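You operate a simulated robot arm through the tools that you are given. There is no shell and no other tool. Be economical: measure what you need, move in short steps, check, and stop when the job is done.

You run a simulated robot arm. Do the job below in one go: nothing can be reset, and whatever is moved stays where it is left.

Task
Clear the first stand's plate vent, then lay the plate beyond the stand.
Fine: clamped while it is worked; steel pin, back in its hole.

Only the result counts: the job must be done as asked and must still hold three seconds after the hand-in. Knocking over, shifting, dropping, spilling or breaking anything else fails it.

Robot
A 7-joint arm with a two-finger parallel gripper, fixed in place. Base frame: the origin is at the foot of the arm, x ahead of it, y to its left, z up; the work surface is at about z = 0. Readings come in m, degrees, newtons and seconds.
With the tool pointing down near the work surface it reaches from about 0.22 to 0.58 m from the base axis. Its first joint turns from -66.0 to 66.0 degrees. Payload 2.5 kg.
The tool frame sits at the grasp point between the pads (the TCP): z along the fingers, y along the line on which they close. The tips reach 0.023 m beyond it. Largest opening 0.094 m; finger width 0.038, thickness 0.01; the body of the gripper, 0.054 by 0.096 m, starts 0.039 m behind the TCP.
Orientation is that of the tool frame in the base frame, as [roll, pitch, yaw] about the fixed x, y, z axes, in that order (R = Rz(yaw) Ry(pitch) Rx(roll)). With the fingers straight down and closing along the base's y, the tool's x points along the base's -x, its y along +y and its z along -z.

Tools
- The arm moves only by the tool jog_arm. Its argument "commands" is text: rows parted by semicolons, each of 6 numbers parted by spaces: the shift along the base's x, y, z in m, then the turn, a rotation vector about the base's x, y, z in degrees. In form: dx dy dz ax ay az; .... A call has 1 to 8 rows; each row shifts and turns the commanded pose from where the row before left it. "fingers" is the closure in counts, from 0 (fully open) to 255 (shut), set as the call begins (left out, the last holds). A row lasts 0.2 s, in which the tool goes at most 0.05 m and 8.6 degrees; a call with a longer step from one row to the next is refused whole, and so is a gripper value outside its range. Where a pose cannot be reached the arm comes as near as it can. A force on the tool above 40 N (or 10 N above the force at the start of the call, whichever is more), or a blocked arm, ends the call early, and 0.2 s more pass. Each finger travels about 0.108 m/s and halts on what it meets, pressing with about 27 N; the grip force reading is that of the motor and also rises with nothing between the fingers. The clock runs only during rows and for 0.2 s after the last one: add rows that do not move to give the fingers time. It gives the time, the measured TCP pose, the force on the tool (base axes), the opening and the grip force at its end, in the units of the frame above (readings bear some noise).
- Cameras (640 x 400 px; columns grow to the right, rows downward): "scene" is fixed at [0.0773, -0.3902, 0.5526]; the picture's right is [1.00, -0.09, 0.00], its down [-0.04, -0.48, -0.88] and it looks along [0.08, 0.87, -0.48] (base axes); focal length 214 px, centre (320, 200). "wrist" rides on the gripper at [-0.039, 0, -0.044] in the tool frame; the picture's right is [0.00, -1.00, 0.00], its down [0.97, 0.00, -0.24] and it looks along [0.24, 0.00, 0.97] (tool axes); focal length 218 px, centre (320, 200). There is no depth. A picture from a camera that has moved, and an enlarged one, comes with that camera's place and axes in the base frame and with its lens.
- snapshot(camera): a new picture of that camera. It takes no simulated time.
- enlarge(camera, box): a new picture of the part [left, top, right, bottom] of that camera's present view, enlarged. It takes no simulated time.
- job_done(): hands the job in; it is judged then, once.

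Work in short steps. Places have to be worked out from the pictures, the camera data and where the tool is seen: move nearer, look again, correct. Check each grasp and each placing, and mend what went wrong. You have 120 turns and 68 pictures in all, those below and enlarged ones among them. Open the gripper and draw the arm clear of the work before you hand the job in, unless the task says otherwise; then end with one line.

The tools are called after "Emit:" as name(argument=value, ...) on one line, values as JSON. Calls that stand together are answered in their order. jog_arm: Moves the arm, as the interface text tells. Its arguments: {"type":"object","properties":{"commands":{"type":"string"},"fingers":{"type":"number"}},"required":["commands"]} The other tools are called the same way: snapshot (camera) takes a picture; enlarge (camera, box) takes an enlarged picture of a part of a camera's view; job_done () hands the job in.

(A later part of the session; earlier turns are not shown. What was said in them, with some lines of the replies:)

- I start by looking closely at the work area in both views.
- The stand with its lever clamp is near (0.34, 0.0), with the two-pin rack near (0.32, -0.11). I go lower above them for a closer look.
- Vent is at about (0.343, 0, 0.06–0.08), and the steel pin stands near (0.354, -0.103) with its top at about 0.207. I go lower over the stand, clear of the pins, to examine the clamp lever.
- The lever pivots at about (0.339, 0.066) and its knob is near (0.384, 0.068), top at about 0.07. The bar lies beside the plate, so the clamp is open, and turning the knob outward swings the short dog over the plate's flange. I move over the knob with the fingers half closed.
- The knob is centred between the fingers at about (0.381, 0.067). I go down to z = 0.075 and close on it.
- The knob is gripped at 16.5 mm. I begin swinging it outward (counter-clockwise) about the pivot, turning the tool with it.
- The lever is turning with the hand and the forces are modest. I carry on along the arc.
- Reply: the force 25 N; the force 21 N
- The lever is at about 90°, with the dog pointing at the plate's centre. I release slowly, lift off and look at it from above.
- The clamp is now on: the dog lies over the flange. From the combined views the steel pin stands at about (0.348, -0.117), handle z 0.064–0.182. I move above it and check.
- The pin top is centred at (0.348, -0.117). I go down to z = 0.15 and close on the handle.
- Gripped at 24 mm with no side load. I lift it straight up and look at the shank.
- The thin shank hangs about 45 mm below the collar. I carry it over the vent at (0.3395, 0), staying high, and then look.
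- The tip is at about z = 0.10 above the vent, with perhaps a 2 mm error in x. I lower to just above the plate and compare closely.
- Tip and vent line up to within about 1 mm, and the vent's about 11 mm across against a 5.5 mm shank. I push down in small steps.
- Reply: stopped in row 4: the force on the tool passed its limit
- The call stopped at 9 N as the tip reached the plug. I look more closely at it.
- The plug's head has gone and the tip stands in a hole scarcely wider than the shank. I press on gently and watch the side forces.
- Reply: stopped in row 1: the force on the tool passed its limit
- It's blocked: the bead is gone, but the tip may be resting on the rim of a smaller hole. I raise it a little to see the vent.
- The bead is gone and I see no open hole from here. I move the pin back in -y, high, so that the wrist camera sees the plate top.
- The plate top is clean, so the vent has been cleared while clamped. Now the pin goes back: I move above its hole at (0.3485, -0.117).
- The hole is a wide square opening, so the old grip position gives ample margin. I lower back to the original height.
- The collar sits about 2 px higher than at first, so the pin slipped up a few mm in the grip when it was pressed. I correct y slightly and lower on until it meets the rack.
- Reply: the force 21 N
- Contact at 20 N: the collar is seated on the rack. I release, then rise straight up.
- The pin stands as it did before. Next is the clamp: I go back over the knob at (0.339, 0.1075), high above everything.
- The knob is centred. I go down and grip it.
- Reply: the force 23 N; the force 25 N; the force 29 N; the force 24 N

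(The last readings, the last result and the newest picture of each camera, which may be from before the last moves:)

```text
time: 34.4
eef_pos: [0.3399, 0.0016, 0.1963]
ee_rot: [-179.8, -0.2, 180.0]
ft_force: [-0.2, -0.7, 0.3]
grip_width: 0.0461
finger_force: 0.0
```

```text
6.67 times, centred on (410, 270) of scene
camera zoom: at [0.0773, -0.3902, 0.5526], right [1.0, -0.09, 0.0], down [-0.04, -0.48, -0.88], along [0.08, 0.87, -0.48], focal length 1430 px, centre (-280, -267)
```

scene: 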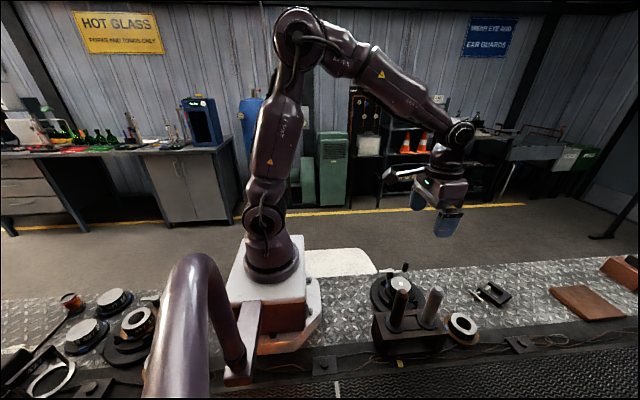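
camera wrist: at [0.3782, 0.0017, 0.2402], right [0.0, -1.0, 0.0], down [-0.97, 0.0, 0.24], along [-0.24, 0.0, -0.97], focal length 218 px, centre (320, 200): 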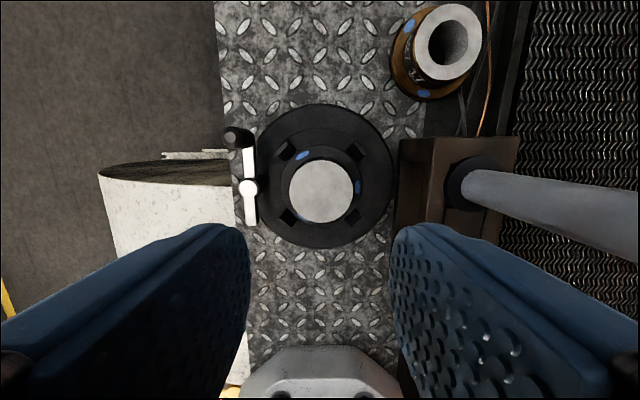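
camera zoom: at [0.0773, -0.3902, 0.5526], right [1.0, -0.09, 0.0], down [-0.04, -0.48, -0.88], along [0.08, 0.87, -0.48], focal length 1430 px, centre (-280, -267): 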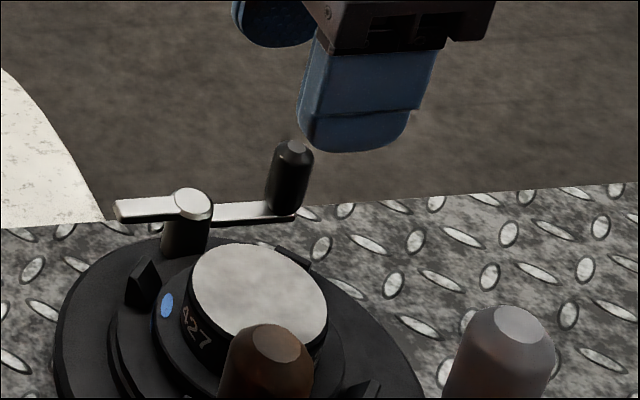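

The clamp is open again with the lever at its first position. The cap is about 53 mm across, centred at (0.341, 0), so I open to about 70 mm, go down around it and grip above the flange.

Emit:
jog_arm(commands="0.001 -0.001 -0.03 0 0 0;0 0 -0.03 0 0 0;0 0 -0.03 0 0 0;0 0 -0.02 0 0 0;0 0 0 0 0 0", fingers=62)

Emit:
enlarge(camera="scene", box=[370, 230, 450, 290])

Emit:
snapshot(camera="wrist")

```text
time: 35.6
eef_pos: [0.3402, 0.0007, 0.0864]
ee_rot: [-179.8, -0.3, 179.9]
ft_force: [-0.1, -0.1, 0.4]
grip_width: 0.0712
finger_force: 0.0
```

```text
6.67 times, centred on (410, 260) of scene
camera zoom: at [0.0773, -0.3902, 0.5526], right [1.0, -0.09, 0.0], down [-0.04, -0.48, -0.88], along [0.08, 0.87, -0.48], focal length 1430 px, centre (-280, -200)
```

zoom: 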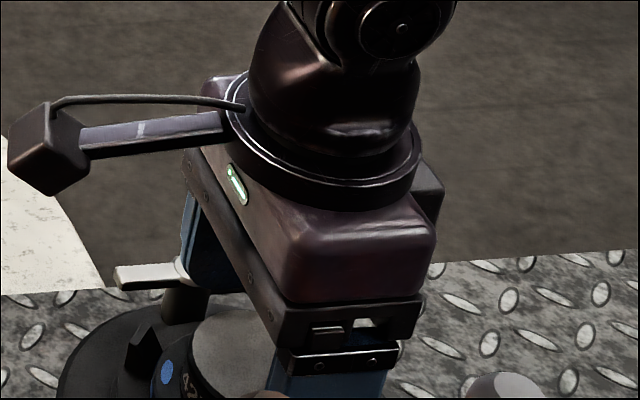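

```text
22 pictures are left
camera wrist: at [0.3797, 0.0015, 0.1295], right [0.0, -1.0, 0.0], down [-0.97, 0.0, 0.24], along [-0.24, 0.0, -0.97], focal length 218 px, centre (320, 200)
```

wrist: 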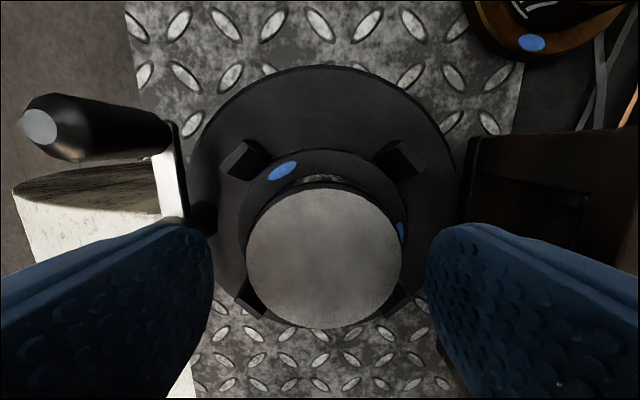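

The cap is well centred between the fingers. I descend to z = 0.070 and close.

Emit:
jog_arm(commands="0.001 0 -0.01 0 0 0;0 0 -0.0065 0 0 0;0 0 0 0 0 0")

Emit:
jog_arm(commands="0 0 0 0 0 0;0 0 0 0 0 0;0 0 0 0 0 0", fingers=200)

Emit:
snapshot(camera="wrist")

```text
time: 36.4
eef_pos: [0.3421, 0.0019, 0.0704]
ee_rot: [-179.8, -0.2, 179.9]
ft_force: [0.4, -0.1, 0.4]
grip_width: 0.0714
finger_force: 0.1
```

```text
time: 37.2
eef_pos: [0.3427, 0.0015, 0.0708]
ee_rot: [-179.8, -0.1, 179.8]
ft_force: [0.6, -3.3, -0.6]
grip_width: 0.0557
finger_force: 27.2
```

```text
21 pictures are left
camera wrist: at [0.381, 0.0014, 0.1138], right [0.0, -1.0, 0.0], down [-0.97, 0.0, 0.24], along [-0.24, 0.0, -0.97], focal length 218 px, centre (320, 200)
```

wrist: 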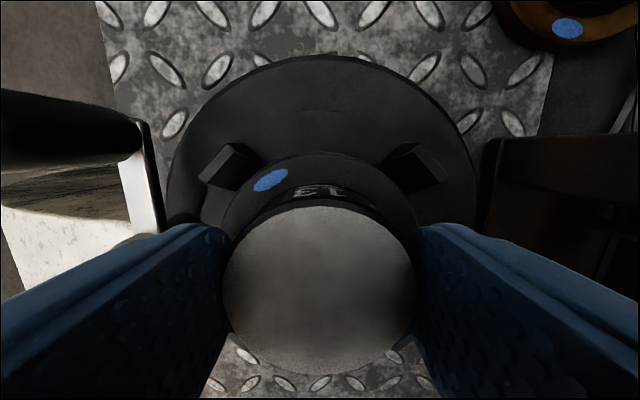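

Held at 55.7 mm. I lift slowly and watch the load.

Emit:
jog_arm(commands="0 0 0.006 0 0 0;0 0 0.01 0 0 0;0 0 0.02 0 0 0;0 0 0.03 0 0 0;0 0 0 0 0 0")

Emit:
enlarge(camera="scene", box=[360, 220, 500, 325])

```text
time: 38.4
eef_pos: [0.3421, 0.0017, 0.135]
ee_rot: [-179.7, -0.4, 179.8]
ft_force: [-0.4, -0.3, -8.3]
grip_width: 0.0557
finger_force: 27.1
```

```text
3.81 times, centred on (430, 272) of scene
camera zoom: at [0.0773, -0.3902, 0.5526], right [1.0, -0.09, 0.0], down [-0.04, -0.48, -0.88], along [0.08, 0.87, -0.48], focal length 817 px, centre (-99, -76)
```

zoom: 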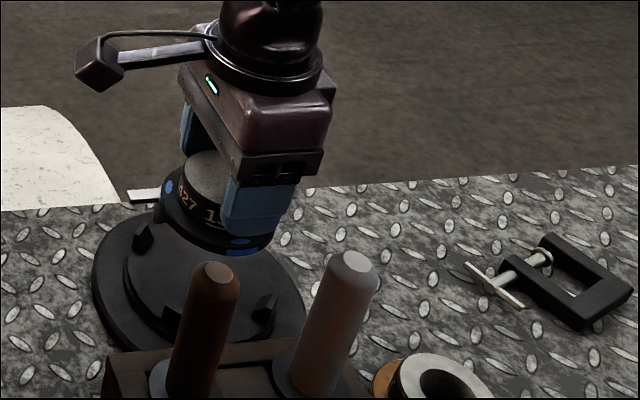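

The plate came out (8 N load). I carry it ahead to x ≈ 0.482, at this height.

Emit:
jog_arm(commands="0.03 0 0.005 0 0 0;0.037 0 0 0 0 0;0.037 0 0 0 0 0;0.036 0 0 0 0 0;0 0 0 0 0 0")

Emit:
jog_arm(commands="0 0 -0.03 0 0 0;0 0 -0.02 0 0 0;0 0 -0.02 0 0 0;0 0 0 0 0 0")

Emit:
enlarge(camera="scene", box=[380, 210, 540, 330])

Emit:
snapshot(camera="wrist")

```text
time: 39.6
eef_pos: [0.482, 0.0001, 0.1405]
ee_rot: [-179.7, -0.3, 180.0]
ft_force: [1.0, 0.2, -7.5]
grip_width: 0.0555
finger_force: 26.7
```

```text
time: 40.6
eef_pos: [0.4832, 0.001, 0.0694]
ee_rot: [-179.8, -0.2, 179.8]
ft_force: [-0.3, 0.2, -8.0]
grip_width: 0.0556
finger_force: 27.0
```

```text
3.33 times, centred on (460, 270) of scene
camera zoom: at [0.0773, -0.3902, 0.5526], right [1.0, -0.09, 0.0], down [-0.04, -0.48, -0.88], along [0.08, 0.87, -0.48], focal length 715 px, centre (-147, -33)
```

zoom: 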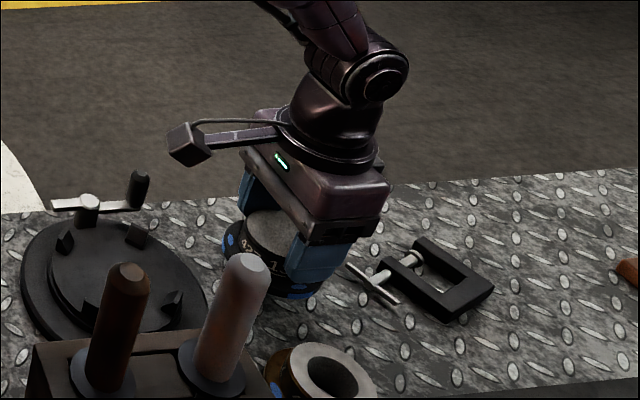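

```text
18 pictures are left
camera wrist: at [0.5213, 0.0008, 0.1144], right [0.0, -1.0, 0.0], down [-0.97, 0.0, 0.24], along [-0.24, 0.0, -0.97], focal length 218 px, centre (320, 200)
```

wrist: 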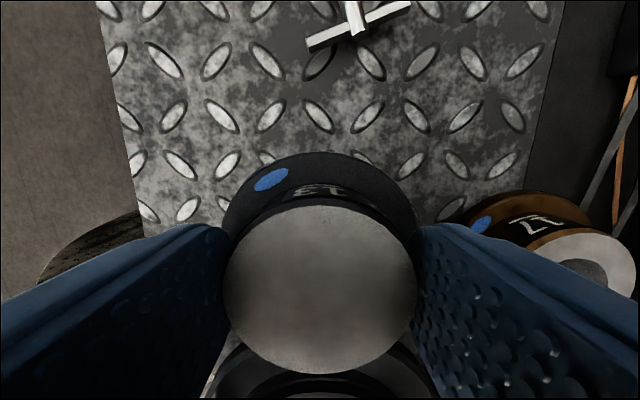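

The spot is clear on all sides. I lower in small steps until it touches.

Emit:
jog_arm(commands="0 0 -0.006 0 0 0;0 0 -0.006 0 0 0;0 0 0 0 0 0")

Emit:
enlarge(camera="scene", box=[420, 250, 500, 310])

```text
time: 41.4
eef_pos: [0.4811, -0.0005, 0.0587]
ee_rot: [-179.8, -0.1, 179.9]
ft_force: [0.1, 0.0, -8.4]
grip_width: 0.0555
finger_force: 26.9
```

```text
6.67 times, centred on (460, 280) of scene
camera zoom: at [0.0773, -0.3902, 0.5526], right [1.0, -0.09, 0.0], down [-0.04, -0.48, -0.88], along [0.08, 0.87, -0.48], focal length 1430 px, centre (-613, -333)
```

zoom: 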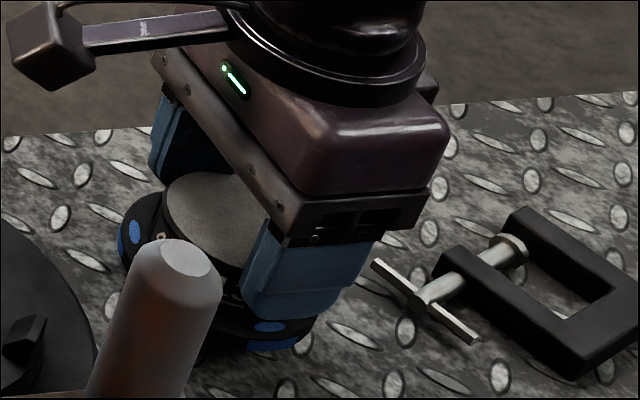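

Emit:
jog_arm(commands="0 0 -0.004 0 0 0;0 0 -0.004 0 0 0;0 0 0 0 0 0")

Emit:
jog_arm(commands="0 0 -0.003 0 0 0;0 0 0 0 0 0")

```text
time: 42.2
eef_pos: [0.4828, 0.0005, 0.0505]
ee_rot: [-179.8, -0.2, 180.0]
ft_force: [1.3, -0.9, -8.4]
grip_width: 0.0554
finger_force: 27.4
```

```text
time: 42.8
eef_pos: [0.482, -0.0003, 0.0487]
ee_rot: [-179.8, -0.2, 179.9]
ft_force: [-0.1, -0.2, -7.2]
grip_width: 0.0557
finger_force: 27.0
```

Emit:
jog_arm(commands="0 0 -0.003 0 0 0;0 0 0 0 0 0")

Emit:
enlarge(camera="scene", box=[420, 250, 500, 310])

```text
time: 43.4
eef_pos: [0.4808, 0.0009, 0.0449]
ee_rot: [-179.9, -0.2, 179.8]
ft_force: [0.0, 0.0, -7.8]
grip_width: 0.0556
finger_force: 27.3
```

```text
6.67 times, centred on (460, 280) of scene
camera zoom: at [0.0773, -0.3902, 0.5526], right [1.0, -0.09, 0.0], down [-0.04, -0.48, -0.88], along [0.08, 0.87, -0.48], focal length 1430 px, centre (-613, -333)
```

zoom: 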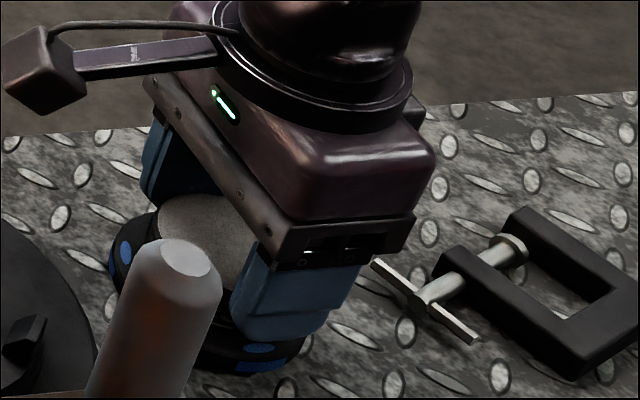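

Still free-hanging, with a few millimetres left. I continue.

Emit:
jog_arm(commands="0 0 -0.002 0 0 0;0 0 0 0 0 0")

Emit:
jog_arm(commands="0 0 -0.002 0 0 0;0 0 0 0 0 0")

```text
time: 44.0
eef_pos: [0.4818, 0.0017, 0.0436]
ee_rot: [-179.8, -0.2, 179.8]
ft_force: [-5.1, -0.8, 10.9]
grip_width: 0.0555
finger_force: 27.0
```

```text
time: 44.6
eef_pos: [0.484, 0.0006, 0.0422]
ee_rot: [-179.9, 0.0, 179.8]
ft_force: [-2.7, -2.3, 16.5]
grip_width: 0.0557
finger_force: 26.9
```

The plate bears on the surface. I open to about 71 mm, stop to check, then rise straight up.

Emit:
jog_arm(commands="0 0 0 0 0 0;0 0 0 0 0 0;0 0 0 0 0 0", fingers=62)

Emit:
jog_arm(commands="0 0 0.02 0 0 0;0 0 0.04 0 0 0;0 0 0.045 0 0 0;0 0 0.045 0 0 0;-0.02 0.02 0.04 0 0 0;-0.04 0.02 0.02 0 0 0;0 0 0 0 0 0")

Emit:
snapshot(camera="wrist")

Emit:
enlarge(camera="scene", box=[360, 230, 520, 350])

```text
time: 45.4
eef_pos: [0.4816, 0.0006, 0.0406]
ee_rot: [-179.8, -0.2, 179.9]
ft_force: [-0.5, -0.1, -0.1]
grip_width: 0.0712
finger_force: 0.0
```

```text
time: 47.0
eef_pos: [0.42, 0.0408, 0.2526]
ee_rot: [-179.8, -0.2, 179.9]
ft_force: [-0.5, -0.2, 0.1]
grip_width: 0.0714
finger_force: 0.0
```

```text
15 pictures are left
camera wrist: at [0.4602, 0.0416, 0.2962], right [0.0, -1.0, 0.0], down [-0.97, 0.0, 0.24], along [-0.24, 0.0, -0.97], focal length 218 px, centre (320, 200)
```

wrist: 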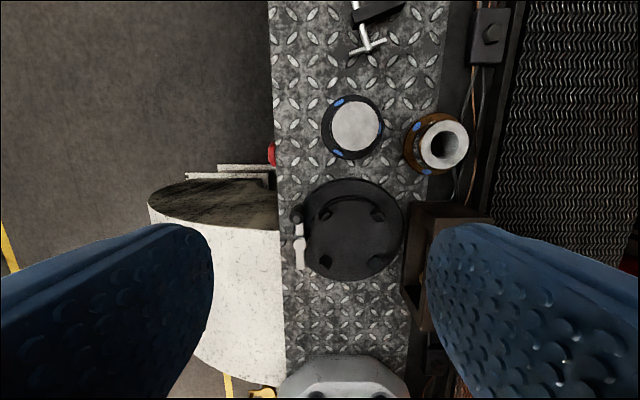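

```text
3.33 times, centred on (440, 290) of scene
camera zoom: at [0.0773, -0.3902, 0.5526], right [1.0, -0.09, 0.0], down [-0.04, -0.48, -0.88], along [0.08, 0.87, -0.48], focal length 715 px, centre (-80, -100)
```

zoom: 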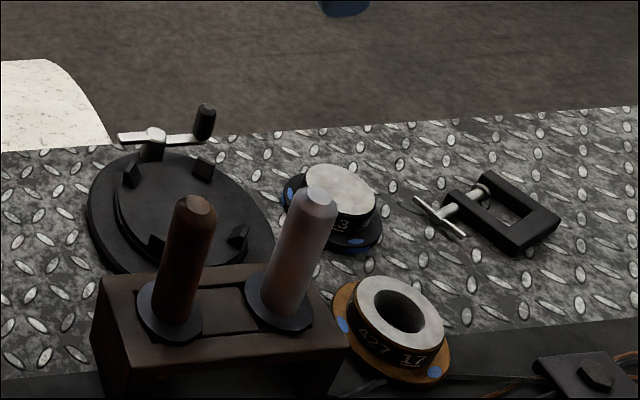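

The plate lies flat beyond the stand, its vent clean. The steel pin is back in its hole, the clamp is open, and nothing else has moved. I open the gripper fully, draw up and hand in.

Emit:
jog_arm(commands="-0.02 0 0.04 0 0 0;-0.02 0 0.04 0 0 0;0 0 0.04 0 0 0;0 0 0 0 0 0;0 0 0 0 0 0", fingers=0)

Emit:
snapshot(camera="scene")

```text
time: 48.2
eef_pos: [0.384, 0.0414, 0.3711]
ee_rot: [-179.8, -0.2, 179.9]
ft_force: [0.5, -0.3, 0.2]
grip_width: 0.0941
finger_force: 0.1
```

```text
13 pictures are left
```

scene: 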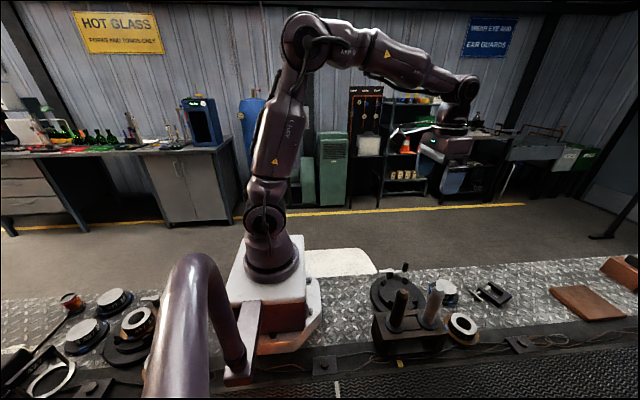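

All is in place and the arm is clear, so I hand the job in.

Emit:
job_done()

```text
The job is handed in.
```

I cleared the plate's vent with the steel pin while the plate was clamped, put the pin back in its hole, opened the clamp, and laid the plate flat beyond the stand at about x = 0.48 m. The plug disappeared when the pin pressed it, though I never saw an open hole in the plate afterwards.
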